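You operate a simulated robot arm through the tools that you are given. There is no shell and no other tool. Be economical: measure what you need, move in short steps, check, and stop when the job is done.

You run a simulated robot arm. Do the job below in one go: nothing can be reset, and whatever is moved stays where it is left.

Task
Uncover the FORM console, clamp disc J3 on it and level it.
Fine: lid into the red CAPS bin; turn both TILT knobs till X and Y show 0; leave it clamped.

The check looks at the end state, three seconds after you hand in, the way a careful person would. Anything else that was tipped, shoved, dropped, spilled or broken makes it a failure. A push-on lid holds only when it is set on centred and level and pressed home; a screw cap is set on level and turned clockwise until tight.

Robot
A 7-joint arm with a two-finger parallel gripper, fixed in place. Base frame: the origin is at the foot of the arm, x ahead of it, y to its left, z up. Units: m, rad, N and s.
Its first joint turns from -2.897 to 2.897 rad. Payload 4.4 kg.
The TCP is the grasp point between the finger pads, 0.023 m short of the fingertips. In the tool frame z runs along the fingers and y along their closing line. Largest opening 0.094 m; finger width 0.038, thickness 0.01; the body of the gripper, 0.054 by 0.096 m, starts 0.039 m behind the TCP.
Orientation is that of the tool frame in the base frame, as [roll, pitch, yaw] about the fixed x, y, z axes, in that order (R = Rz(yaw) Ry(pitch) Rx(roll)). With the fingers straight down and closing along the base's y, the tool's x points along the base's -x, its y along +y and its z along -z.

Tools
- The arm moves only by the tool drive_tool. Its argument "motion" is one flat list of numbers, 7 for each row, row after row: the turn, a rotation vector about the base's x, y, z in rad, then the shift along the base's x, y, z in m, then the gripper command, from -1 (fully open) to 1 (shut), values between in proportion. In form: [rx, ry, rz, x, y, z, gripper, rx, ry, rz, x, y, z, gripper, ...]. A call has 1 to 20 rows; each row is the pose to reach, as a shift and turn from the pose commanded when the call began. A row lasts 0.2 s, in which the tool goes at most 0.05 m and 0.15 rad; a call with a longer step from one row to the next is refused whole, and so is a gripper value outside its range. A pose out of reach is approached as far as the arm can. The call stops where the force on the tool passes 90 N (or 10 N more than at its start, if that is more) or the arm is blocked; 0.2 s more then pass. The fingers move at their own pace (about 0.072 m/s each) and stop on an object; they squeeze with about 29 N. The grip force told is the motor's: it shows also when the fingers shut on nothing. Time passes only in rows, and 0.2 s behind the last, so rows that repeat a pose let the fingers close. The reply holds the time, the measured pose of the TCP, the force on the tool along the base axes, the opening and the grip force, in the units named above and with some noise.
- Cameras (640 x 400 px; columns grow to the right, rows downward): "scene" is fixed at [0.2211, -0.6502, 1.5357]; the picture's right is [0.83, -0.56, 0.00], its down [-0.21, -0.31, -0.93] and it looks along [0.52, 0.77, -0.37] (base axes); focal length 330 px, centre (320, 200). "wrist" rides on the gripper at [0.086, 0.016, -0.074] in the tool frame; the picture's right is [-0.18, 0.98, 0.00], its down [-0.58, -0.11, -0.81] and it looks along [-0.79, -0.15, 0.59] (tool axes); focal length 243 px, centre (320, 200). There is no depth. A picture from a camera that has moved, and an enlarged one, comes with that camera's place and axes in the base frame and with its lens.
- capture(camera): a new picture of that camera. The clock stands still meanwhile.
- close_up(camera, box): a new picture of the part [left, top, right, bottom] of that camera's present view, enlarged. The clock stands still meanwhile.
- sign_off(): hands the job in; it is judged then, once.

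Work in short steps. Places have to be worked out from the pictures, the camera data and where the tool is seen: move nearer, look again, correct. Check each grasp and each placing, and mend what went wrong. You have 120 turns and 84 pictures in all, those below and enlarged ones among them. Open the gripper and draw the arm clear of the work before you hand the job in, unless the task says otherwise; then end with one line.

The tools are called after ">>>" by a JSON object that holds its "op" and its "data". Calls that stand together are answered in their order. drive_tool: Moves the arm, as the interface text tells. Its arguments: {"type":"object","properties":{"motion":{"type":"array"}},"required":["motion"]} The other tools are called the same way: capture (camera) takes a picture; close_up (camera, box) takes an enlarged picture of a part of a camera's view; sign_off () hands the job in.

At the start:

```text
clock: 0.0
ee_pos: [0.6534, 0.0948, 1.2591]
tool_rot: [3.141, 0.0, 3.141]
contact_force: [0.7, -0.3, -0.5]
width: 0.0941
finger_force: 0.0
```

scene: 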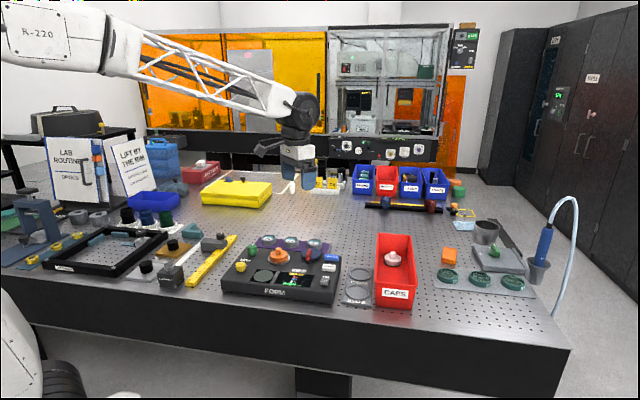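
wrist: 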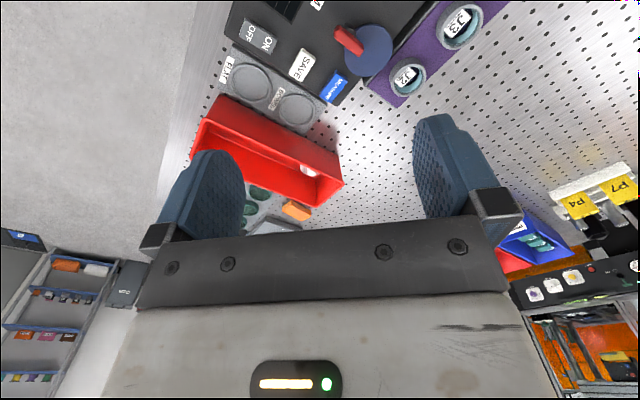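

The console sits in front of the arm near the red CAPS bin; I look at it enlarged from both cameras.

>>> {"op": "close_up", "data": {"camera": "scene", "box": [210, 220, 430, 320]}}

>>> {"op": "close_up", "data": {"camera": "wrist", "box": [180, 0, 520, 212]}}

```text
2.91 times, centred on (320, 270) of scene
camera zoom: at [0.2211, -0.6502, 1.5357], right [0.83, -0.56, 0.0], down [-0.21, -0.31, -0.93], along [0.52, 0.77, -0.37], focal length 960 px, centre (320, -4)
```

zoom: 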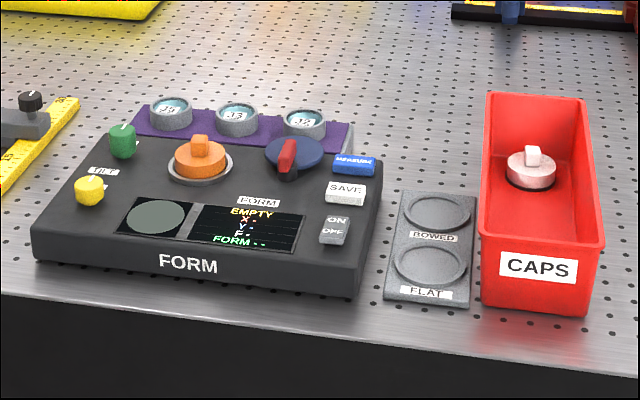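

```text
1.88 times, centred on (350, 106) of wrist
camera zoom: at [0.5664, 0.1093, 1.3339], right [0.18, 0.98, 0.0], down [0.58, -0.11, 0.81], along [0.79, -0.15, -0.59], focal length 457 px, centre (264, 377)
```

zoom: 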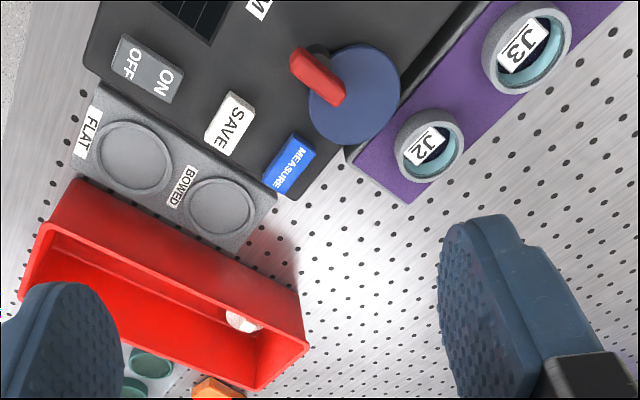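

From the scene view I estimate the console at about x 0.45–0.8, y 0–0.3, turned about -45°. I move the tool back and turn it 45° so the wrist camera looks over it.

>>> {"op": "drive_tool", "data": {"motion": [0, 0, 0.131, -0.033, -0.015, 0, -1, 0, 0, 0.262, -0.067, -0.03, 0, -1, 0, 0, 0.393, -0.1, -0.045, 0, -1, 0, 0, 0.524, -0.133, -0.06, 0, -1, 0, 0, 0.655, -0.167, -0.075, 0, -1, 0, 0, 0.785, -0.2, -0.09, 0, -1, 0, 0, 0.785, -0.2, -0.09, 0, -1]}}

>>> {"op": "capture", "data": {"camera": "wrist"}}

```text
clock: 1.6
ee_pos: [0.4553, 0.0035, 1.2607]
tool_rot: [-3.141, 0.0, -2.354]
contact_force: [-0.4, 0.4, 0.4]
width: 0.0939
finger_force: 0.1
```

```text
79 pictures are left
camera wrist: at [0.3812, -0.0473, 1.3343], right [-0.57, 0.82, 0.0], down [0.49, 0.33, 0.81], along [0.66, 0.46, -0.59], focal length 243 px, centre (320, 200)
```

wrist: 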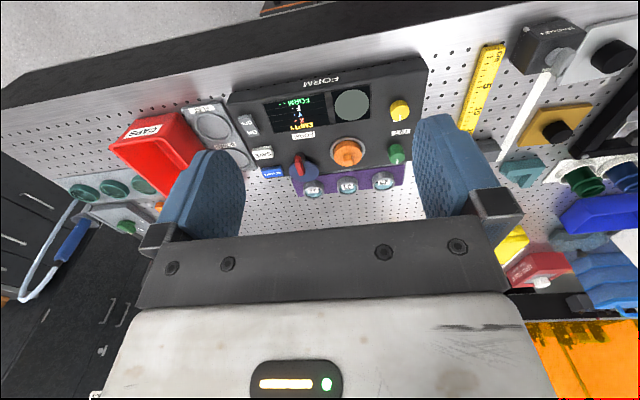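

Good view of the whole console. I enlarge it to measure its parts.

>>> {"op": "close_up", "data": {"camera": "wrist", "box": [220, 50, 440, 200]}}

```text
2.67 times, centred on (330, 125) of wrist
camera zoom: at [0.3812, -0.0473, 1.3343], right [-0.57, 0.82, 0.0], down [0.49, 0.33, 0.81], along [0.66, 0.46, -0.59], focal length 647 px, centre (293, 400)
```

zoom: 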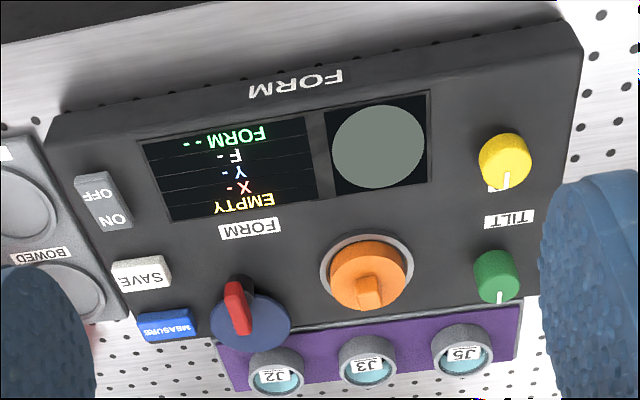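

Triangulating the lid's grip gives about (0.613, 0.178), z about 1.0. I go to hover above it, then look.

>>> {"op": "drive_tool", "data": {"motion": [0, 0, 0, 0.026, 0.029, 0, -1, 0, 0, 0, 0.052, 0.058, 0, -1, 0, 0, 0, 0.078, 0.087, -0.02, -1, 0, 0, 0, 0.104, 0.116, -0.05, -1, 0, 0, 0, 0.13, 0.145, -0.08, -1, 0, 0, 0, 0.157, 0.1745, -0.1, -1, 0, 0, 0, 0.157, 0.1745, -0.12, -1, 0, 0, 0, 0.157, 0.1745, -0.12, -1]}}

>>> {"op": "capture", "data": {"camera": "wrist"}}

>>> {"op": "close_up", "data": {"camera": "scene", "box": [210, 180, 430, 320]}}

```text
clock: 3.4
ee_pos: [0.609, 0.1801, 1.1381]
tool_rot: [-3.14, -0.001, -2.358]
contact_force: [-0.1, 1.1, -0.2]
width: 0.094
finger_force: 0.0
```

```text
77 pictures are left
camera wrist: at [0.5362, 0.1276, 1.2123], right [-0.56, 0.83, 0.0], down [0.49, 0.33, 0.81], along [0.67, 0.46, -0.59], focal length 243 px, centre (320, 200)
```

wrist: 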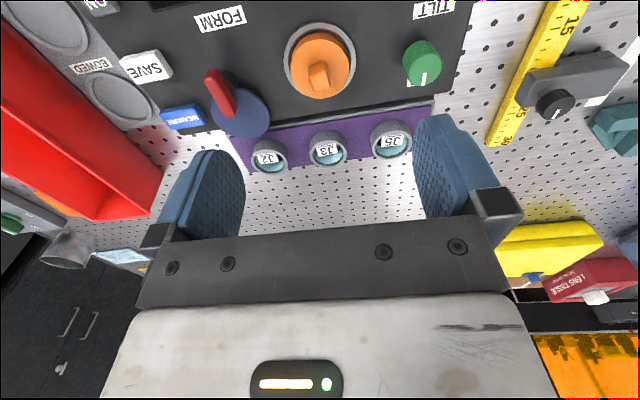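

```text
2.86 times, centred on (320, 250) of scene
camera zoom: at [0.2211, -0.6502, 1.5357], right [0.83, -0.56, 0.0], down [-0.21, -0.31, -0.93], along [0.52, 0.77, -0.37], focal length 942 px, centre (320, 57)
```

zoom: 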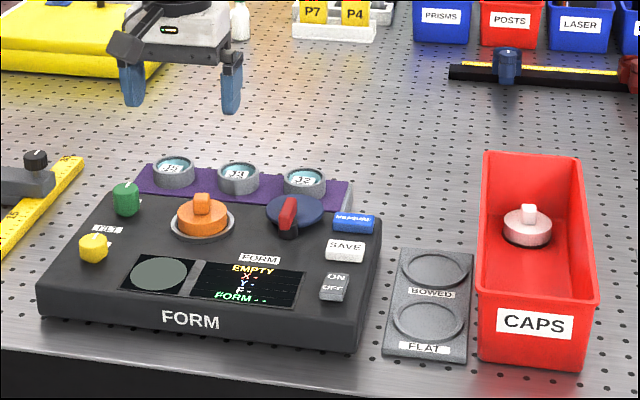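

Both views agree the grip's top is at about (0.628, 0.191, 0.99). I align over it, lower to 1.03 and look again.

>>> {"op": "drive_tool", "data": {"motion": [0, 0, 0, 0.0185, 0.0115, 0, -1, 0, 0, 0, 0.0185, 0.0115, -0.04, -1, 0, 0, 0, 0.0185, 0.0115, -0.08, -1, 0, 0, 0, 0.0185, 0.0115, -0.105, -1, 0, 0, 0, 0.0185, 0.0115, -0.105, -1]}}

>>> {"op": "capture", "data": {"camera": "wrist"}}

>>> {"op": "close_up", "data": {"camera": "scene", "box": [230, 210, 350, 300]}}

```text
clock: 4.6
ee_pos: [0.6293, 0.1908, 1.0359]
tool_rot: [-3.141, 0.002, -2.357]
contact_force: [0.5, 0.5, 0.2]
width: 0.0942
finger_force: 0.1
```

```text
75 pictures are left
camera wrist: at [0.5565, 0.1396, 1.1103], right [-0.56, 0.83, 0.0], down [0.49, 0.33, 0.81], along [0.67, 0.46, -0.59], focal length 243 px, centre (320, 200)
```

wrist: 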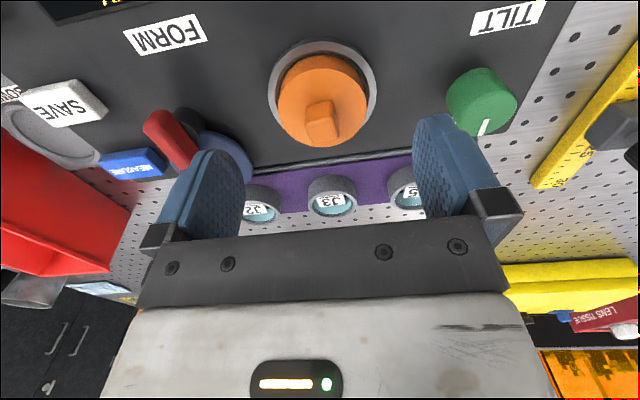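

```text
4.44 times, centred on (290, 255) of scene
camera zoom: at [0.2211, -0.6502, 1.5357], right [0.83, -0.56, 0.0], down [-0.21, -0.31, -0.93], along [0.52, 0.77, -0.37], focal length 1466 px, centre (453, -44)
```

zoom: 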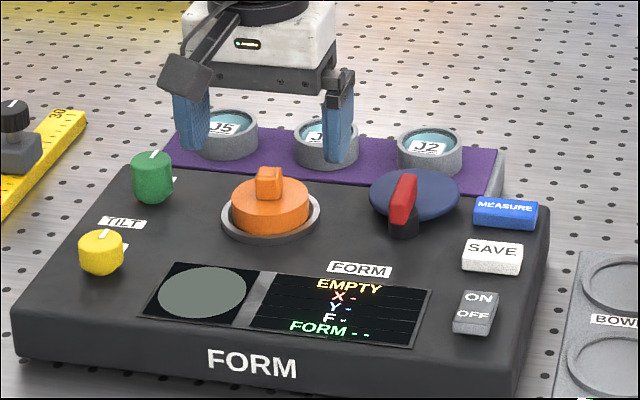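

The grip block is centred under the TCP, its top near 0.987. I lower so that fingertips reach about 0.972, then close on the block.

>>> {"op": "drive_tool", "data": {"motion": [0, 0, 0, 0, 0, -0.025, -1, 0, 0, 0, 0, 0, -0.042, -1, 0, 0, 0, 0, 0, -0.042, 0, 0, 0, 0, 0, 0, -0.042, 1, 0, 0, 0, 0, 0, -0.042, 1, 0, 0, 0, 0, 0, -0.042, 1]}}

>>> {"op": "close_up", "data": {"camera": "scene", "box": [230, 210, 350, 300]}}

```text
clock: 6.0
ee_pos: [0.6294, 0.1905, 0.9927]
tool_rot: [-3.141, -0.001, -2.356]
contact_force: [0.4, -0.5, 0.4]
width: 0.0532
finger_force: 28.6
```

```text
4.44 times, centred on (290, 255) of scene
camera zoom: at [0.2211, -0.6502, 1.5357], right [0.83, -0.56, 0.0], down [-0.21, -0.31, -0.93], along [0.52, 0.77, -0.37], focal length 1466 px, centre (453, -44)
```

zoom: 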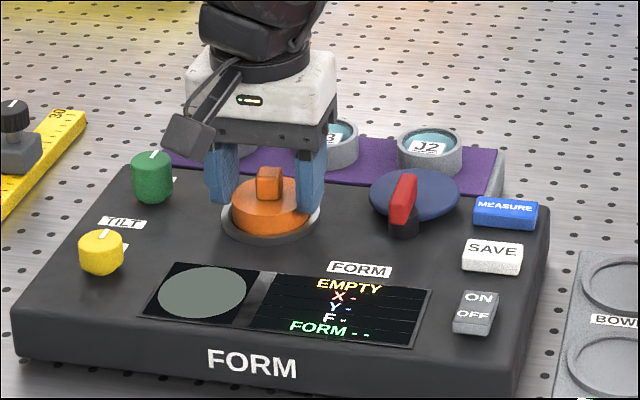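

The fingers stopped on the lid body (0.053 wide) rather than the block. I check from the wrist whether they hold it centrally.

>>> {"op": "capture", "data": {"camera": "wrist"}}

```text
72 pictures are left
camera wrist: at [0.5555, 0.1392, 1.0679], right [-0.56, 0.83, 0.0], down [0.49, 0.33, 0.81], along [0.67, 0.46, -0.59], focal length 243 px, centre (320, 200)
```

wrist: 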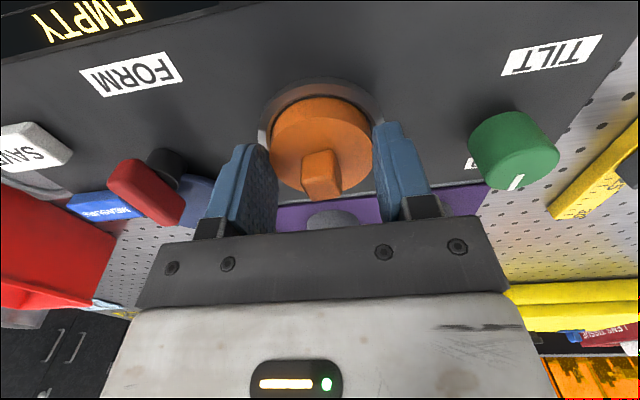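

Lid body is held only by its top rim. I'd rather hold the block: open, rise 8 mm and close again.

>>> {"op": "drive_tool", "data": {"motion": [0, 0, 0, 0, 0, 0, 0, 0, 0, 0, 0, 0, 0, 0, 0, 0, 0, 0, 0, 0.007, 0, 0, 0, 0, 0, 0, 0.007, 0.5, 0, 0, 0, 0, 0, 0.007, 1, 0, 0, 0, 0, 0, 0.007, 1, 0, 0, 0, 0, 0, 0.007, 1]}}

>>> {"op": "capture", "data": {"camera": "wrist"}}

```text
clock: 7.6
ee_pos: [0.6281, 0.1901, 1.0001]
tool_rot: [-3.14, 0.002, -2.356]
contact_force: [0.2, -0.3, 0.3]
width: 0.0533
finger_force: 29.0
```

```text
71 pictures are left
camera wrist: at [0.5553, 0.1392, 1.0748], right [-0.56, 0.83, 0.0], down [0.49, 0.33, 0.81], along [0.67, 0.46, -0.59], focal length 243 px, centre (320, 200)
```

wrist: 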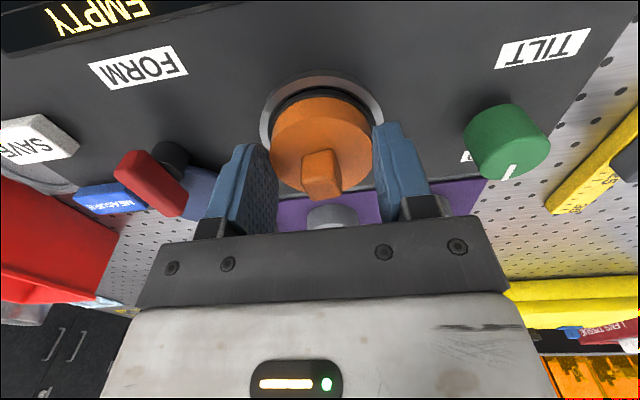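

Half-open was still narrower than the lid, so it came up with the fingers and is held. I lift it straight up and check.

>>> {"op": "drive_tool", "data": {"motion": [0, 0, 0, 0, 0, 0.02, 1, 0, 0, 0, 0, 0, 0.05, 1, 0, 0, 0, 0, 0, 0.09, 1, 0, 0, 0, 0, 0, 0.13, 1, 0, 0, 0, 0, 0, 0.13, 1]}}

>>> {"op": "capture", "data": {"camera": "wrist"}}

>>> {"op": "close_up", "data": {"camera": "scene", "box": [230, 170, 430, 310]}}

```text
clock: 8.8
ee_pos: [0.6279, 0.1895, 1.1305]
tool_rot: [3.141, 0.002, -2.355]
contact_force: [-1.0, -0.5, -0.6]
width: 0.0529
finger_force: 28.4
```

```text
70 pictures are left
camera wrist: at [0.5543, 0.138, 1.204], right [-0.56, 0.83, 0.0], down [0.49, 0.33, 0.81], along [0.67, 0.46, -0.59], focal length 243 px, centre (320, 200)
```

wrist: 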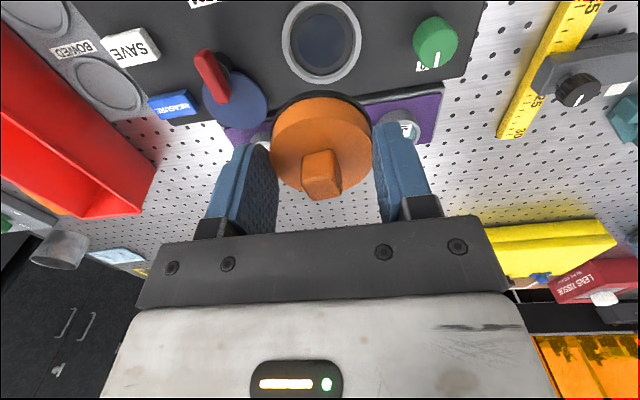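

```text
2.86 times, centred on (330, 240) of scene
camera zoom: at [0.2211, -0.6502, 1.5357], right [0.83, -0.56, 0.0], down [-0.21, -0.31, -0.93], along [0.52, 0.77, -0.37], focal length 942 px, centre (291, 86)
```

zoom: 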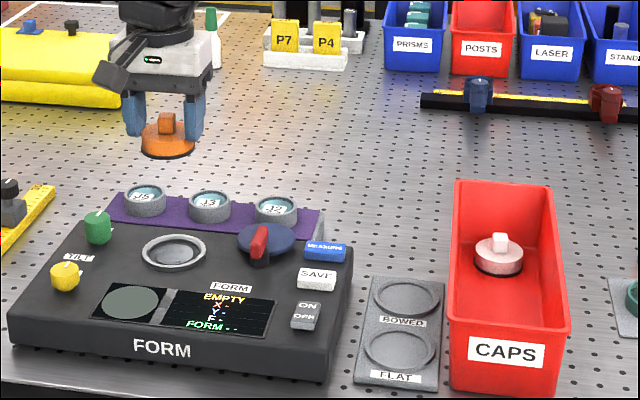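

Lid is held. The CAPS bin spans front edge about (0.77,-0.11)–(0.87,-0.18), running back along (+,+); a free spot is about (0.882,-0.078). I carry the lid there, turning the tool -90° so the fingers open along the bin's length.

>>> {"op": "drive_tool", "data": {"motion": [0, 0, -0.1428, 0.0231, -0.0244, 0, 1, 0, 0, -0.2856, 0.0462, -0.0487, 0, 1, 0, 0, -0.4284, 0.0693, -0.0731, 0, 1, 0, 0, -0.5712, 0.0924, -0.0975, 0, 1, 0, 0, -0.714, 0.1155, -0.1218, 0, 1, 0, 0, -0.8568, 0.1385, -0.1462, 0, 1, 0, 0, -0.9996, 0.1616, -0.1705, 0, 1, 0, 0, -1.1424, 0.1847, -0.1949, 0, 1, 0, 0, -1.2852, 0.2078, -0.2193, 0, 1, 0, 0, -1.428, 0.2309, -0.2436, 0, 1, 0, 0, -1.5708, 0.254, -0.268, 0, 1, 0, 0, -1.5708, 0.254, -0.268, 0, 1]}}

>>> {"op": "capture", "data": {"camera": "wrist"}}

>>> {"op": "close_up", "data": {"camera": "scene", "box": [330, 170, 490, 320]}}

```text
clock: 11.4
ee_pos: [0.8839, -0.0766, 1.1297]
tool_rot: [3.141, -0.002, 2.353]
contact_force: [0.3, 0.6, -1.3]
width: 0.0533
finger_force: 28.9
```

```text
68 pictures are left
camera wrist: at [0.8325, -0.0066, 1.2043], right [0.83, 0.56, 0.0], down [0.33, -0.49, 0.81], along [0.45, -0.67, -0.59], focal length 243 px, centre (320, 200)
```

wrist: 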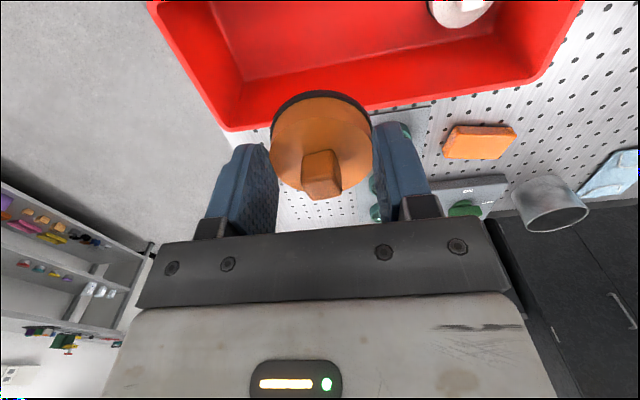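

```text
2.67 times, centred on (410, 245) of scene
camera zoom: at [0.2211, -0.6502, 1.5357], right [0.83, -0.56, 0.0], down [-0.21, -0.31, -0.93], along [0.52, 0.77, -0.37], focal length 880 px, centre (80, 80)
```

zoom: 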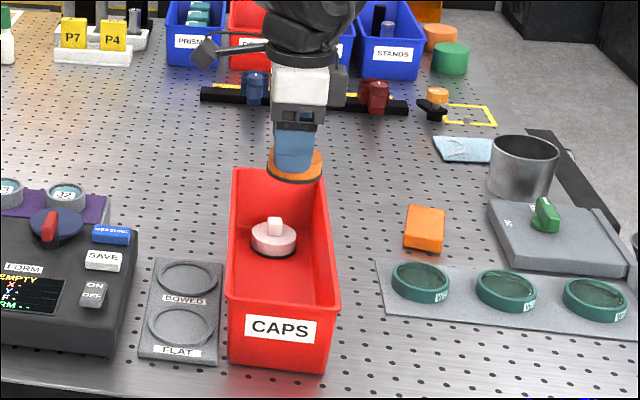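

The bin is centred beneath the lid to within several mm. I lower in steps to TCP 0.975.

>>> {"op": "drive_tool", "data": {"motion": [0, 0, 0, 0.003, -0.003, -0.04, 1, 0, 0, 0, 0.003, -0.003, -0.08, 1, 0, 0, 0, 0.003, -0.003, -0.12, 1, 0, 0, 0, 0.003, -0.003, -0.145, 1, 0, 0, 0, 0.003, -0.003, -0.155, 1, 0, 0, 0, 0.003, -0.003, -0.155, 1]}}

>>> {"op": "close_up", "data": {"camera": "scene", "box": [330, 170, 490, 320]}}

>>> {"op": "capture", "data": {"camera": "wrist"}}

```text
clock: 12.8
ee_pos: [0.8879, -0.0796, 0.9747]
tool_rot: [-3.14, 0.0, 2.357]
contact_force: [-0.5, 0.4, 0.1]
width: 0.0529
finger_force: 29.4
```

```text
2.67 times, centred on (410, 245) of scene
camera zoom: at [0.2211, -0.6502, 1.5357], right [0.83, -0.56, 0.0], down [-0.21, -0.31, -0.93], along [0.52, 0.77, -0.37], focal length 880 px, centre (80, 80)
```

zoom: 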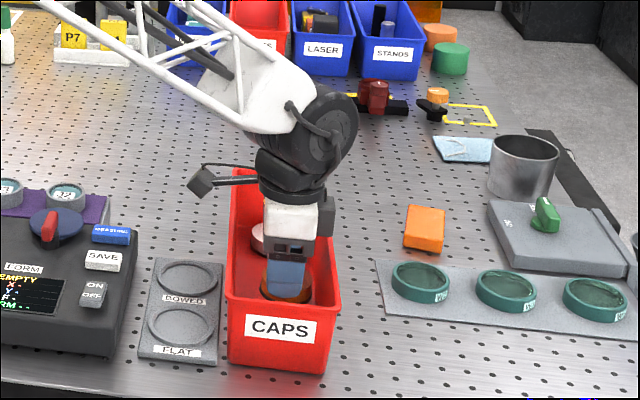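

```text
65 pictures are left
camera wrist: at [0.8363, -0.0087, 1.0495], right [0.83, 0.56, 0.0], down [0.33, -0.49, 0.81], along [0.46, -0.67, -0.59], focal length 243 px, centre (320, 200)
```

wrist: 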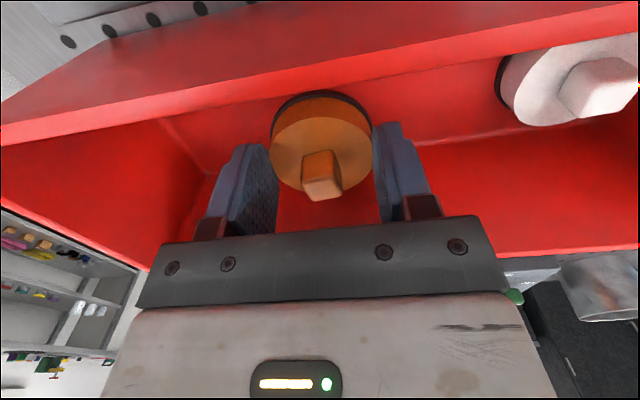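

Lid is inside the bin, clear of walls and of the other cap. I lower a little at a time until it touches.

>>> {"op": "drive_tool", "data": {"motion": [0, 0, 0, 0, 0, -0.005, 1, 0, 0, 0, 0, 0, -0.01, 1, 0, 0, 0, 0, 0, -0.01, 1]}}

```text
clock: 13.6
ee_pos: [0.8861, -0.0823, 0.9646]
tool_rot: [3.141, 0.0, 2.356]
contact_force: [-1.3, 0.4, -0.1]
width: 0.053
finger_force: 28.2
```

>>> {"op": "drive_tool", "data": {"motion": [0, 0, 0, 0, 0, -0.003, 1, 0, 0, 0, 0, 0, -0.006, 1, 0, 0, 0, 0, 0, -0.006, 1]}}

```text
clock: 14.4
ee_pos: [0.888, -0.0805, 0.959]
tool_rot: [3.141, -0.002, 2.357]
contact_force: [0.5, 1.1, -0.6]
width: 0.053
finger_force: 29.3
```

No contact yet; I look how far the lid is off the floor.

>>> {"op": "close_up", "data": {"camera": "wrist", "box": [200, 60, 440, 210]}}

>>> {"op": "drive_tool", "data": {"motion": [0, 0, 0, 0, 0, -0.003, 1, 0, 0, 0, 0, 0, -0.003, 1]}}

```text
2.67 times, centred on (320, 135) of wrist
camera zoom: at [0.8362, -0.0093, 1.0329], right [0.83, 0.56, 0.0], down [0.33, -0.49, 0.81], along [0.46, -0.67, -0.59], focal length 647 px, centre (320, 373)
```

zoom: 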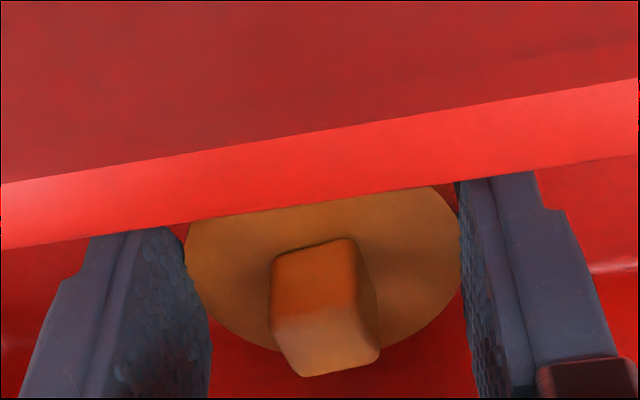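

```text
clock: 15.0
ee_pos: [0.8872, -0.0803, 0.9556]
tool_rot: [-3.141, -0.001, 2.356]
contact_force: [0.3, 0.5, -0.3]
width: 0.0531
finger_force: 28.9
```

>>> {"op": "drive_tool", "data": {"motion": [0, 0, 0, 0, 0, -0.003, 1, 0, 0, 0, 0, 0, -0.006, 1, 0, 0, 0, 0, 0, -0.006, 1]}}

```text
clock: 15.8
ee_pos: [0.8883, -0.0803, 0.9529]
tool_rot: [3.141, 0.005, 2.355]
contact_force: [-11.4, 0.9, 40.5]
width: 0.0532
finger_force: 29.2
```

Contact with the floor (40 N). I back off 1 mm, open to release and lift away.

>>> {"op": "drive_tool", "data": {"motion": [0, 0, 0, 0, 0, 0.004, 1, 0, 0, 0, 0, 0, 0.004, -0.4, 0, 0, 0, 0, 0, 0.004, -0.5, 0, 0, 0, 0, 0, 0.004, -0.5, 0, 0, 0, 0, 0, 0.03, -0.5, 0, 0, 0, 0, 0, 0.07, -0.5, 0, 0, 0, 0, 0, 0.11, -0.5, 0, 0, 0, 0, 0, 0.15, -0.5, 0, 0, 0, 0, 0, 0.15, -0.5]}}

>>> {"op": "close_up", "data": {"camera": "scene", "box": [330, 170, 490, 320]}}

```text
clock: 17.8
ee_pos: [0.8876, -0.0803, 1.1006]
tool_rot: [3.141, 0.0, 2.355]
contact_force: [0.2, 0.6, 0.1]
width: 0.0706
finger_force: 0.0
```

```text
2.67 times, centred on (410, 245) of scene
camera zoom: at [0.2211, -0.6502, 1.5357], right [0.83, -0.56, 0.0], down [-0.21, -0.31, -0.93], along [0.52, 0.77, -0.37], focal length 880 px, centre (80, 80)
```

zoom: 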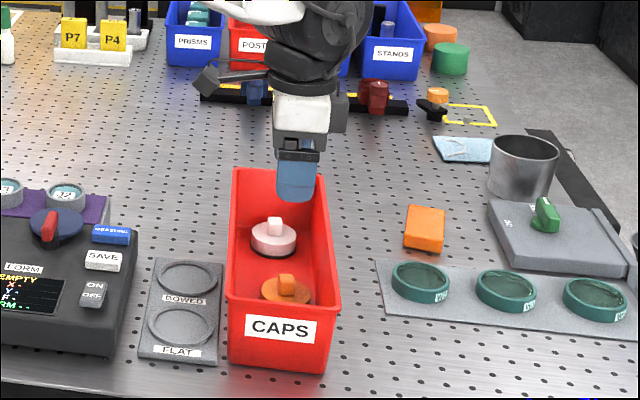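

Lid rests properly in the bin. Next I go over to J3 (estimated near (0.713, 0.262)) with the tool turned back to 45°.

>>> {"op": "drive_tool", "data": {"motion": [0, 0, 0.1428, -0.0162, 0.03, 0, -1, 0, 0, 0.2856, -0.0324, 0.06, 0, -1, 0, 0, 0.4284, -0.0486, 0.09, 0, -1, 0, 0, 0.5712, -0.0648, 0.12, 0, -1, 0, 0, 0.714, -0.081, 0.15, 0, -1, 0, 0, 0.8568, -0.0972, 0.18, 0, -1, 0, 0, 0.9996, -0.1134, 0.21, 0, -1, 0, 0, 1.1424, -0.1296, 0.24, 0, -1, 0, 0, 1.2852, -0.1458, 0.27, 0, -1, 0, 0, 1.428, -0.162, 0.3, 0, -1, 0, 0, 1.5708, -0.178, 0.33, 0, -1, 0, 0, 1.5708, -0.178, 0.33, 0, -1]}}

>>> {"op": "capture", "data": {"camera": "wrist"}}

>>> {"op": "close_up", "data": {"camera": "scene", "box": [230, 210, 350, 300]}}

```text
clock: 20.4
ee_pos: [0.7067, 0.2525, 1.0984]
tool_rot: [3.14, -0.002, -2.356]
contact_force: [0.1, -0.2, 0.3]
width: 0.094
finger_force: 0.1
```

```text
62 pictures are left
camera wrist: at [0.6337, 0.1997, 1.173], right [-0.57, 0.82, 0.0], down [0.49, 0.33, 0.81], along [0.66, 0.46, -0.59], focal length 243 px, centre (320, 200)
```

wrist: 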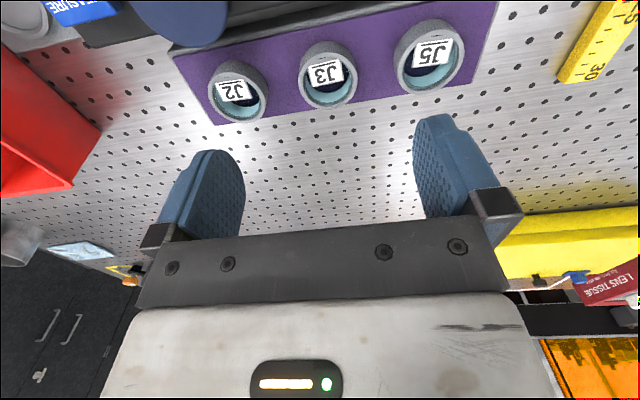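

```text
4.44 times, centred on (290, 255) of scene
camera zoom: at [0.2211, -0.6502, 1.5357], right [0.83, -0.56, 0.0], down [-0.21, -0.31, -0.93], along [0.52, 0.77, -0.37], focal length 1466 px, centre (453, -44)
```

zoom: 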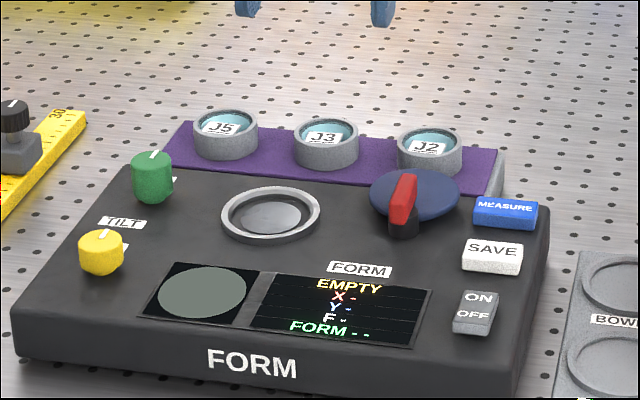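

J3 triangulates to (0.712, 0.261), top at about 0.97, diameter about 0.049. I centre over it, descend to 1.03 and verify.

>>> {"op": "drive_tool", "data": {"motion": [0, 0, 0, 0.0053, 0.0085, 0, -0.7, 0, 0, 0, 0.0053, 0.0085, -0.035, -0.7, 0, 0, 0, 0.0053, 0.0085, -0.07, -0.7, 0, 0, 0, 0.0053, 0.0085, -0.07, -0.7]}}

>>> {"op": "capture", "data": {"camera": "wrist"}}

>>> {"op": "close_up", "data": {"camera": "scene", "box": [230, 190, 350, 280]}}

```text
clock: 21.4
ee_pos: [0.7142, 0.2581, 1.0284]
tool_rot: [-3.141, 0.0, -2.357]
contact_force: [0.6, 0.1, -0.5]
width: 0.08
finger_force: 0.0
```

```text
60 pictures are left
camera wrist: at [0.6413, 0.207, 1.1034], right [-0.56, 0.83, 0.0], down [0.49, 0.33, 0.81], along [0.67, 0.46, -0.59], focal length 243 px, centre (320, 200)
```

wrist: 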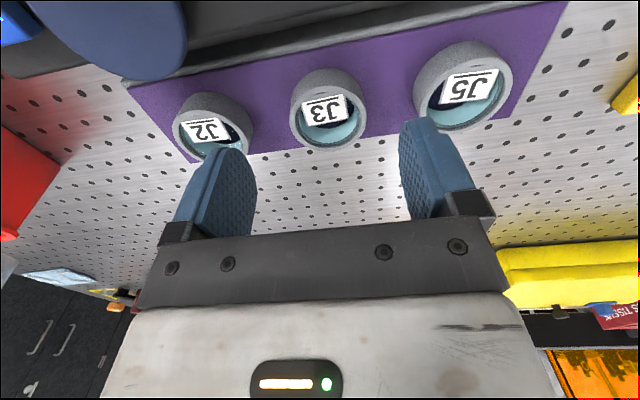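

```text
4.44 times, centred on (290, 235) of scene
camera zoom: at [0.2211, -0.6502, 1.5357], right [0.83, -0.56, 0.0], down [-0.21, -0.31, -0.93], along [0.52, 0.77, -0.37], focal length 1466 px, centre (453, 44)
```

zoom: 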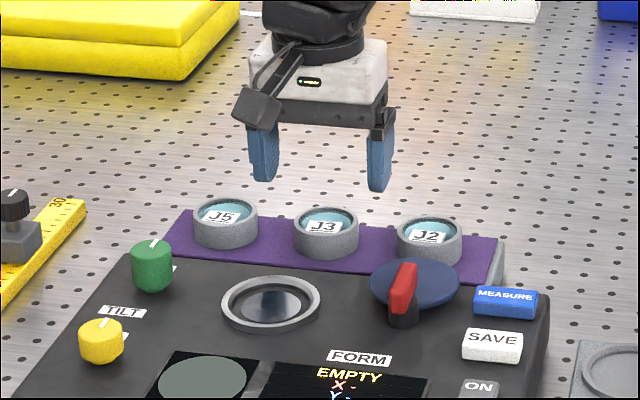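

J3 centre about (0.7125, 0.263), so a 3–4 mm correction; then I lower so fingertips overlap its upper ~10 mm and close.

>>> {"op": "drive_tool", "data": {"motion": [0, 0, 0, -0.001, 0.004, -0.02, -0.7, 0, 0, 0, -0.001, 0.004, -0.044, -0.7, 0, 0, 0, -0.001, 0.004, -0.044, -0.3, 0, 0, 0, -0.001, 0.004, -0.044, 0.3, 0, 0, 0, -0.001, 0.004, -0.044, 1, 0, 0, 0, -0.001, 0.004, -0.044, 1]}}

>>> {"op": "capture", "data": {"camera": "wrist"}}

>>> {"op": "close_up", "data": {"camera": "scene", "box": [230, 190, 350, 280]}}

```text
clock: 22.8
ee_pos: [0.7138, 0.2617, 0.9845]
tool_rot: [3.141, 0.0, -2.356]
contact_force: [-0.9, -0.2, -0.3]
width: 0.0507
finger_force: 29.0
```

```text
58 pictures are left
camera wrist: at [0.64, 0.2102, 1.0598], right [-0.56, 0.83, 0.0], down [0.49, 0.33, 0.81], along [0.67, 0.46, -0.59], focal length 243 px, centre (320, 200)
```

wrist: 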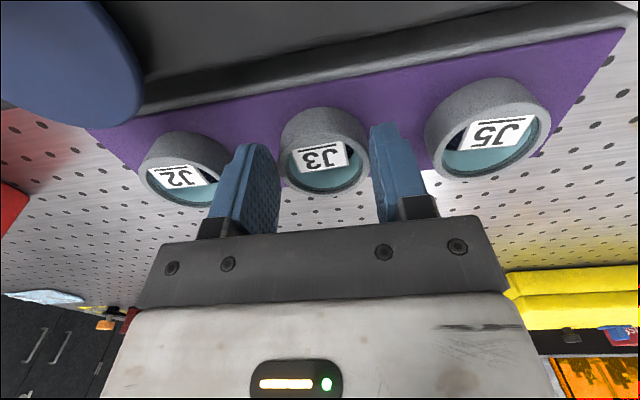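

```text
4.44 times, centred on (290, 235) of scene
camera zoom: at [0.2211, -0.6502, 1.5357], right [0.83, -0.56, 0.0], down [-0.21, -0.31, -0.93], along [0.52, 0.77, -0.37], focal length 1466 px, centre (453, 44)
```

zoom: 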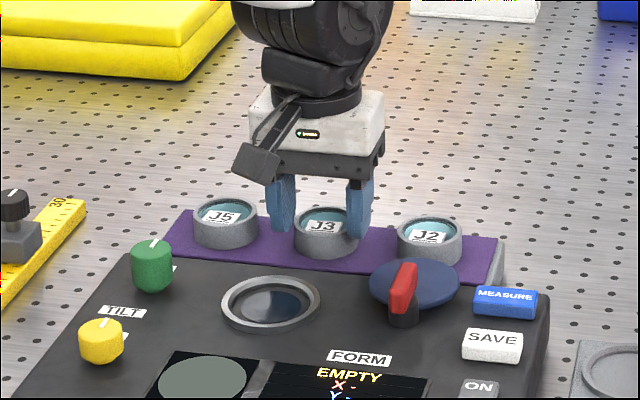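

J3 is gripped well centred. I lift it and carry it over the seat, which both views put at (0.629, 0.191) with rim near 0.96.

>>> {"op": "drive_tool", "data": {"motion": [0, 0, 0, 0, 0, 0.02, 1, 0, 0, 0, 0, 0, 0.06, 1, 0, 0, 0, -0.028, -0.024, 0.07, 1, 0, 0, 0, -0.056, -0.048, 0.07, 1, 0, 0, 0, -0.0845, -0.0713, 0.07, 1, 0, 0, 0, -0.0845, -0.0713, 0.07, 1]}}

>>> {"op": "capture", "data": {"camera": "wrist"}}

>>> {"op": "close_up", "data": {"camera": "scene", "box": [230, 190, 350, 280]}}

```text
clock: 24.2
ee_pos: [0.6306, 0.1908, 1.0555]
tool_rot: [3.141, -0.001, -2.355]
contact_force: [0.3, -0.4, -0.1]
width: 0.0507
finger_force: 29.0
```

```text
56 pictures are left
camera wrist: at [0.5559, 0.1394, 1.1297], right [-0.56, 0.83, 0.0], down [0.49, 0.33, 0.81], along [0.67, 0.46, -0.59], focal length 243 px, centre (320, 200)
```

wrist: 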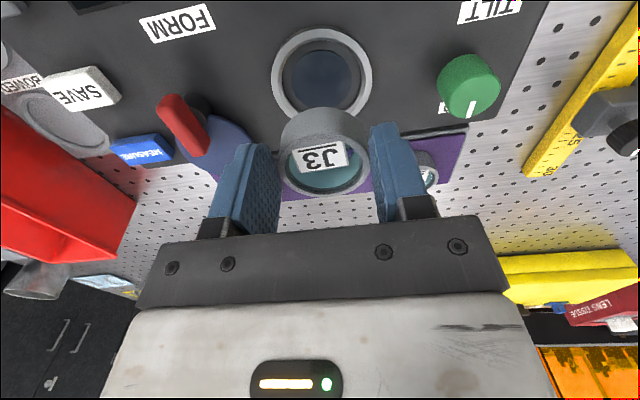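

```text
4.44 times, centred on (290, 235) of scene
camera zoom: at [0.2211, -0.6502, 1.5357], right [0.83, -0.56, 0.0], down [-0.21, -0.31, -0.93], along [0.52, 0.77, -0.37], focal length 1466 px, centre (453, 44)
```

zoom: 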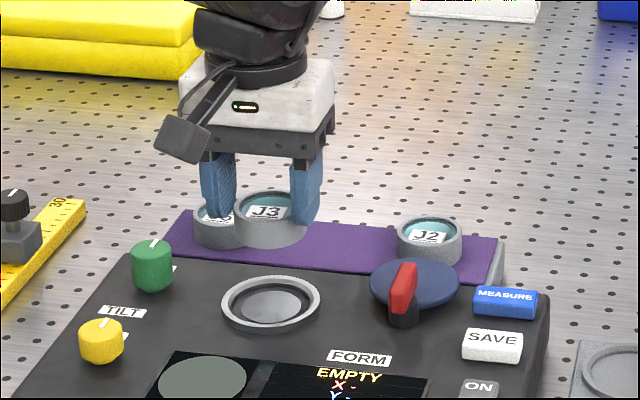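

The ring centre lies under the disc within ~1 mm. I descend to just above the seat.

>>> {"op": "drive_tool", "data": {"motion": [0, 0, 0, 0, 0, -0.03, 1, 0, 0, 0, 0, 0, -0.055, 1, 0, 0, 0, 0, 0, -0.055, 1]}}

>>> {"op": "capture", "data": {"camera": "wrist"}}

>>> {"op": "close_up", "data": {"camera": "scene", "box": [250, 220, 330, 280]}}

```text
clock: 25.0
ee_pos: [0.6297, 0.1903, 1.0017]
tool_rot: [-3.141, 0.003, -2.358]
contact_force: [-4.6, -0.9, 13.7]
width: 0.0505
finger_force: 28.9
```

```text
54 pictures are left
camera wrist: at [0.556, 0.1383, 1.0752], right [-0.56, 0.83, 0.0], down [0.49, 0.33, 0.81], along [0.67, 0.46, -0.59], focal length 243 px, centre (320, 200)
```

wrist: 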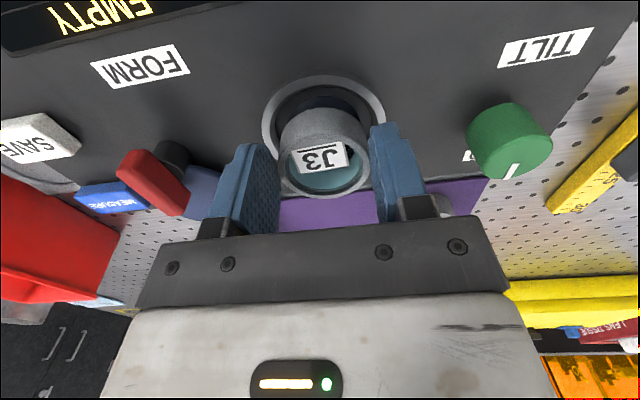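

```text
6.67 times, centred on (290, 250) of scene
camera zoom: at [0.2211, -0.6502, 1.5357], right [0.83, -0.56, 0.0], down [-0.21, -0.31, -0.93], along [0.52, 0.77, -0.37], focal length 2199 px, centre (520, -133)
```

zoom: 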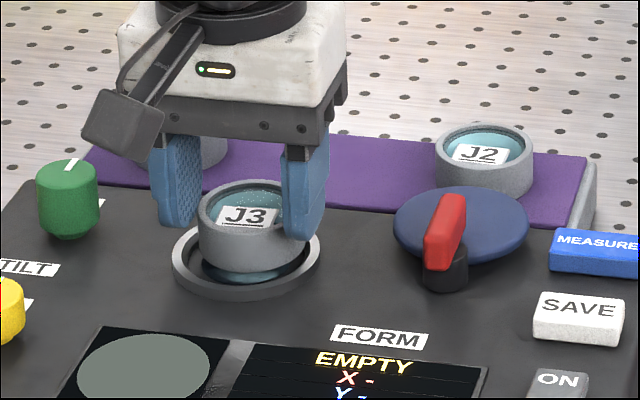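

Contact came early (13.7 N at 1.0017): the disc seems to touch the back of the ring, i.e. sits too far back. I lift 10 mm and enlarge the wrist view to measure the offset.

>>> {"op": "drive_tool", "data": {"motion": [0, 0, 0, 0, 0, 0.01, 1, 0, 0, 0, 0, 0, 0.01, 1]}}

>>> {"op": "close_up", "data": {"camera": "wrist", "box": [240, 50, 400, 210]}}

>>> {"op": "close_up", "data": {"camera": "scene", "box": [260, 225, 312, 264]}}

```text
clock: 25.6
ee_pos: [0.6297, 0.1907, 1.009]
tool_rot: [3.141, 0.001, -2.355]
contact_force: [0.2, 0.5, -0.9]
width: 0.0506
finger_force: 29.0
```

```text
2.50 times, centred on (320, 130) of wrist
camera zoom: at [0.5557, 0.1389, 1.0843], right [-0.56, 0.83, 0.0], down [0.49, 0.33, 0.81], along [0.67, 0.46, -0.59], focal length 606 px, centre (320, 375)
```

zoom: 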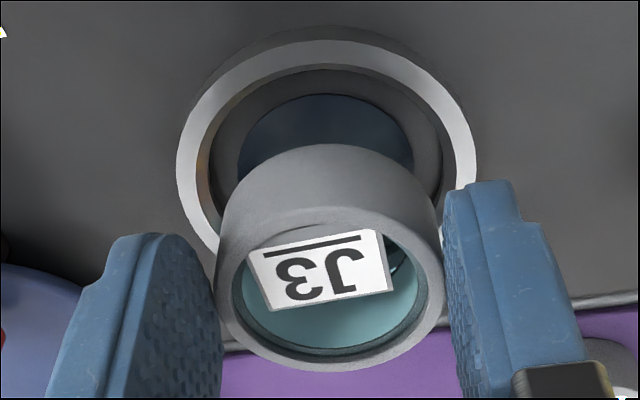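

```text
10.26 times, centred on (286, 244) of scene
camera zoom: at [0.2211, -0.6502, 1.5357], right [0.83, -0.56, 0.0], down [-0.21, -0.31, -0.93], along [0.52, 0.77, -0.37], focal length 3383 px, centre (669, -256)
```

zoom: 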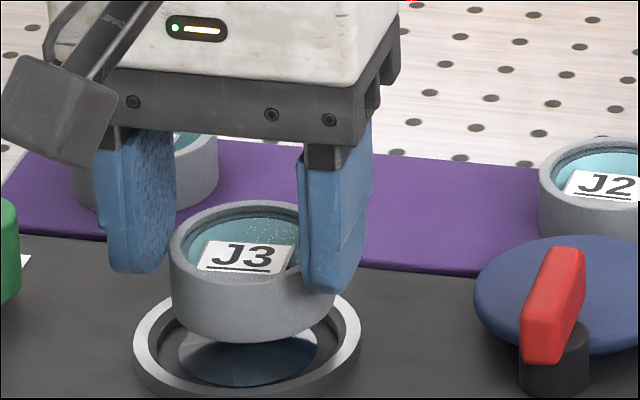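

Comparing disc and ring in both views: the disc is about 5 mm too far back, laterally fine. I shift by (-0.0035,-0.0034) and lower carefully to TCP ~0.996.

>>> {"op": "drive_tool", "data": {"motion": [0, 0, 0, -0.0035, -0.0034, 0, 1, 0, 0, 0, -0.0035, -0.0034, -0.006, 1, 0, 0, 0, -0.0035, -0.0034, -0.01, 1, 0, 0, 0, -0.0035, -0.0034, -0.013, 1, 0, 0, 0, -0.0035, -0.0034, -0.013, 1]}}

>>> {"op": "close_up", "data": {"camera": "scene", "box": [260, 225, 312, 264]}}

>>> {"op": "close_up", "data": {"camera": "wrist", "box": [240, 50, 400, 210]}}

```text
clock: 26.8
ee_pos: [0.6258, 0.1871, 0.9977]
tool_rot: [-3.14, 0.001, -2.356]
contact_force: [-0.3, -0.8, -0.2]
width: 0.0509
finger_force: 28.7
```

```text
10.26 times, centred on (286, 244) of scene
camera zoom: at [0.2211, -0.6502, 1.5357], right [0.83, -0.56, 0.0], down [-0.21, -0.31, -0.93], along [0.52, 0.77, -0.37], focal length 3383 px, centre (669, -256)
```

zoom: 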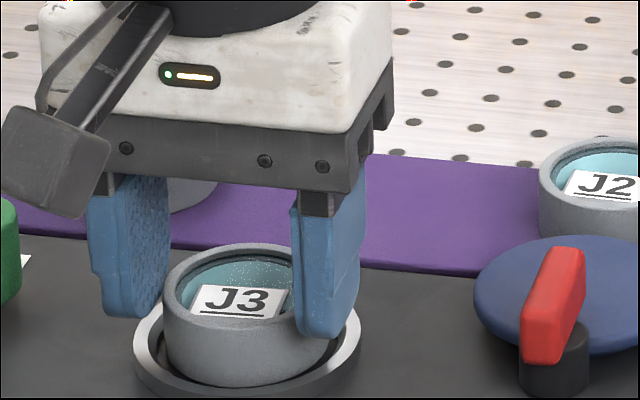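

```text
2.50 times, centred on (320, 130) of wrist
camera zoom: at [0.5511, 0.1357, 1.0714], right [-0.56, 0.83, 0.0], down [0.49, 0.33, 0.81], along [0.67, 0.46, -0.59], focal length 606 px, centre (320, 375)
```

zoom: 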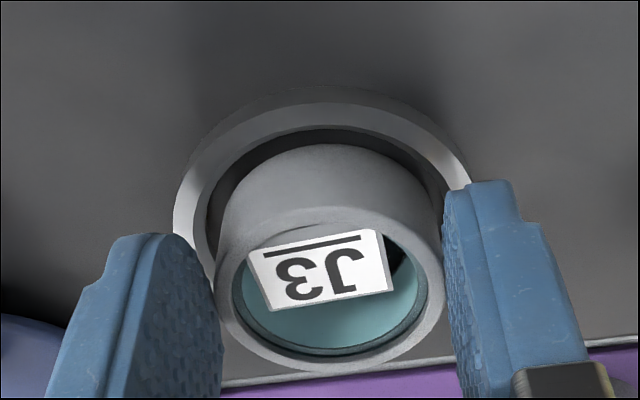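

No force 4 mm below the earlier contact: the disc is inside the ring. I continue down in small steps until it seats.

>>> {"op": "drive_tool", "data": {"motion": [0, 0, 0, 0, 0, -0.002, 1, 0, 0, 0, 0, 0, -0.004, 1, 0, 0, 0, 0, 0, -0.004, 1]}}

```text
clock: 27.6
ee_pos: [0.6242, 0.1885, 0.9946]
tool_rot: [-3.141, 0.001, -2.357]
contact_force: [-0.5, 1.5, 22.8]
width: 0.0507
finger_force: 29.2
```

Contact with 23 N at 0.9946. I release gently and rise to look whether it sits flat.

>>> {"op": "drive_tool", "data": {"motion": [0, 0, 0, 0, 0, 0.001, 1, 0, 0, 0, 0, 0, 0.001, -0.4, 0, 0, 0, 0, 0, 0.001, -0.4, 0, 0, 0, 0, 0, 0.001, -0.4, 0, 0, 0, 0, 0, 0.03, -0.4, 0, 0, 0, 0, 0, 0.07, -0.4, 0, 0, 0, 0, 0, 0.1, -0.4, 0, 0, 0, 0, 0, 0.1, -0.4]}}

>>> {"op": "close_up", "data": {"camera": "scene", "box": [240, 220, 350, 302]}}

>>> {"op": "close_up", "data": {"camera": "wrist", "box": [160, 0, 480, 200]}}

```text
clock: 29.4
ee_pos: [0.6252, 0.1889, 1.0935]
tool_rot: [-3.141, -0.001, -2.357]
contact_force: [-1.0, 0.4, -0.1]
width: 0.0659
finger_force: 0.2
```

```text
4.88 times, centred on (295, 261) of scene
camera zoom: at [0.2211, -0.6502, 1.5357], right [0.83, -0.56, 0.0], down [-0.21, -0.31, -0.93], along [0.52, 0.77, -0.37], focal length 1609 px, centre (442, -98)
```

zoom: 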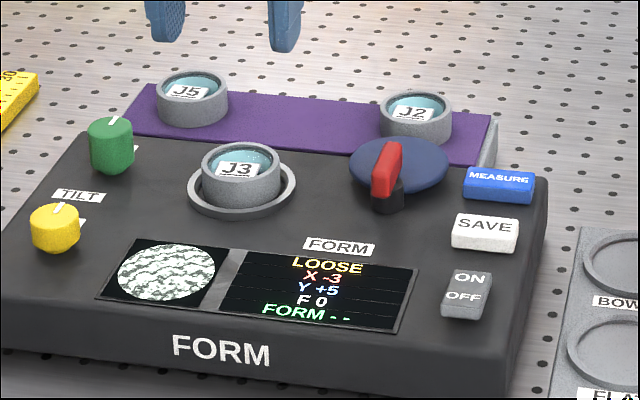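

```text
2.00 times, centred on (320, 100) of wrist
camera zoom: at [0.5513, 0.1364, 1.1679], right [-0.56, 0.83, 0.0], down [0.49, 0.33, 0.81], along [0.67, 0.46, -0.59], focal length 485 px, centre (320, 400)
```

zoom: 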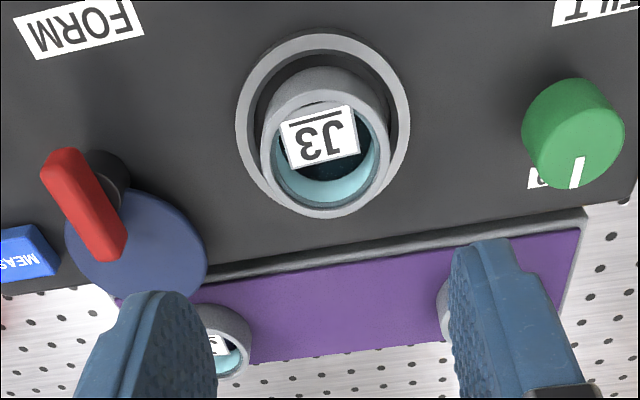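

The console reads LOOSE, X -3, Y +5, F 0: disc is recognised. Now I study the red clamp lever and the tilt knobs.

>>> {"op": "close_up", "data": {"camera": "scene", "box": [295, 235, 345, 270]}}

>>> {"op": "close_up", "data": {"camera": "wrist", "box": [160, 50, 290, 160]}}

>>> {"op": "close_up", "data": {"camera": "scene", "box": [235, 235, 295, 280]}}

```text
11.43 times, centred on (320, 252) of scene
camera zoom: at [0.2211, -0.6502, 1.5357], right [0.83, -0.56, 0.0], down [-0.21, -0.31, -0.93], along [0.52, 0.77, -0.37], focal length 3770 px, centre (320, -400)
```

zoom: 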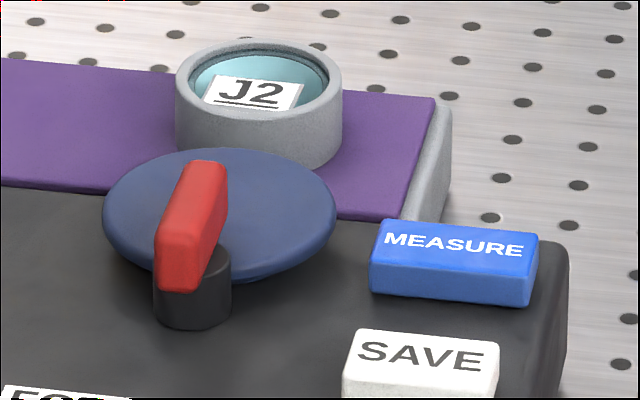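

```text
3.64 times, centred on (225, 105) of wrist
camera zoom: at [0.5513, 0.1364, 1.1679], right [-0.56, 0.83, 0.0], down [0.49, 0.33, 0.81], along [0.67, 0.46, -0.59], focal length 882 px, centre (666, 546)
```

zoom: 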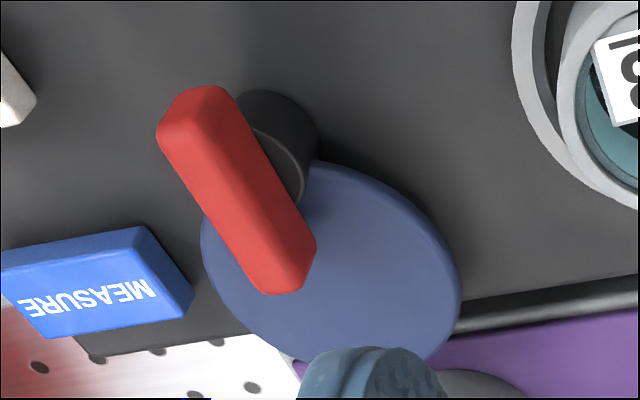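

```text
8.89 times, centred on (265, 258) of scene
camera zoom: at [0.2211, -0.6502, 1.5357], right [0.83, -0.56, 0.0], down [-0.21, -0.31, -0.93], along [0.52, 0.77, -0.37], focal length 2932 px, centre (809, -311)
```

zoom: 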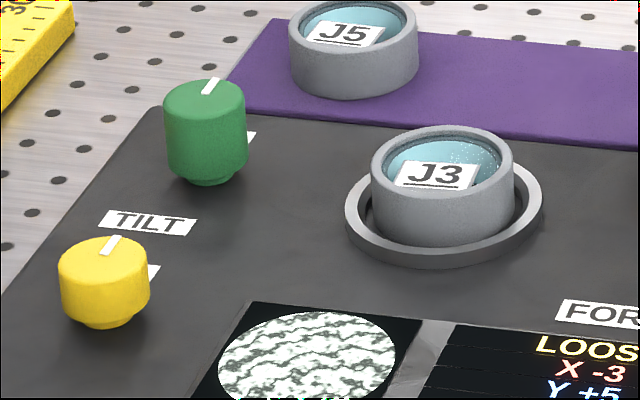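

The blue plate is an eccentric cam on the black post; its lobe points backward, and turning the red bar (centred about (0.693, 0.122), top 0.995, axis about 45°) by +90° swings the lobe against J3. I hover above the bar and check alignment.

>>> {"op": "drive_tool", "data": {"motion": [0, 0, 0, 0.034, -0.033, 0, -0.3, 0, 0, 0, 0.068, -0.0665, 0, -0.3, 0, 0, 0, 0.068, -0.0665, -0.04, -0.3, 0, 0, 0, 0.068, -0.0665, -0.04, -0.3]}}

>>> {"op": "capture", "data": {"camera": "wrist"}}

>>> {"op": "close_up", "data": {"camera": "scene", "box": [240, 200, 360, 290]}}

```text
clock: 30.4
ee_pos: [0.6936, 0.1194, 1.0526]
tool_rot: [3.141, 0.0, -2.355]
contact_force: [-0.2, 0.2, 0.1]
width: 0.0611
finger_force: 0.0
```

```text
43 pictures are left
camera wrist: at [0.6192, 0.0684, 1.1265], right [-0.56, 0.83, 0.0], down [0.49, 0.33, 0.81], along [0.67, 0.46, -0.59], focal length 243 px, centre (320, 200)
```

wrist: 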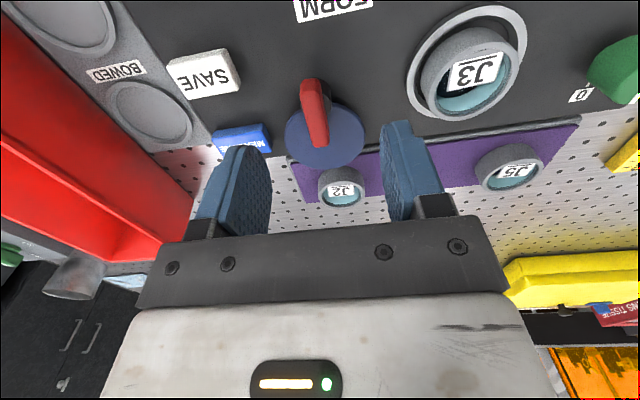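

```text
4.44 times, centred on (300, 245) of scene
camera zoom: at [0.2211, -0.6502, 1.5357], right [0.83, -0.56, 0.0], down [-0.21, -0.31, -0.93], along [0.52, 0.77, -0.37], focal length 1466 px, centre (409, 0)
```

zoom: 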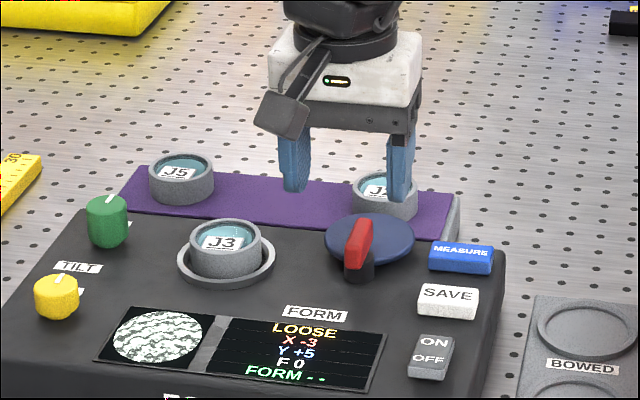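

Bar is under the TCP, 3 mm off laterally. I correct, descend to about 1.0 and close on it.

>>> {"op": "drive_tool", "data": {"motion": [0, 0, 0, 0.002, -0.0022, -0.025, -0.3, 0, 0, 0, 0.002, -0.0022, -0.05, -0.3, 0, 0, 0, 0.002, -0.0022, -0.053, -0.3, 0, 0, 0, 0.002, -0.0022, -0.053, 0.3, 0, 0, 0, 0.002, -0.0022, -0.053, 1, 0, 0, 0, 0.002, -0.0022, -0.053, 1]}}

>>> {"op": "capture", "data": {"camera": "wrist"}}

>>> {"op": "close_up", "data": {"camera": "scene", "box": [240, 200, 360, 290]}}

```text
clock: 31.8
ee_pos: [0.6965, 0.1172, 0.9993]
tool_rot: [-3.141, 0.001, -2.358]
contact_force: [53.6, -46.3, -16.1]
width: 0.0128
finger_force: 45.5
```

```text
41 pictures are left
camera wrist: at [0.6226, 0.0656, 1.0737], right [-0.56, 0.83, 0.0], down [0.49, 0.33, 0.81], along [0.67, 0.45, -0.59], focal length 243 px, centre (320, 200)
```

wrist: 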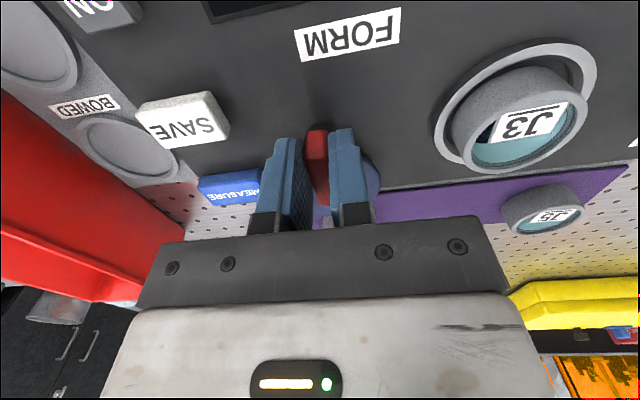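

```text
4.44 times, centred on (300, 245) of scene
camera zoom: at [0.2211, -0.6502, 1.5357], right [0.83, -0.56, 0.0], down [-0.21, -0.31, -0.93], along [0.52, 0.77, -0.37], focal length 1466 px, centre (409, 0)
```

zoom: 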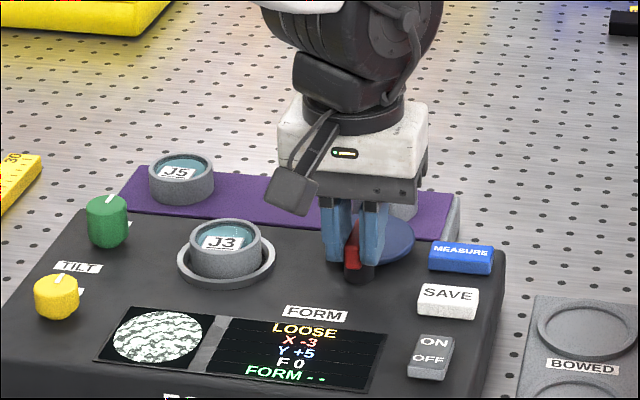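

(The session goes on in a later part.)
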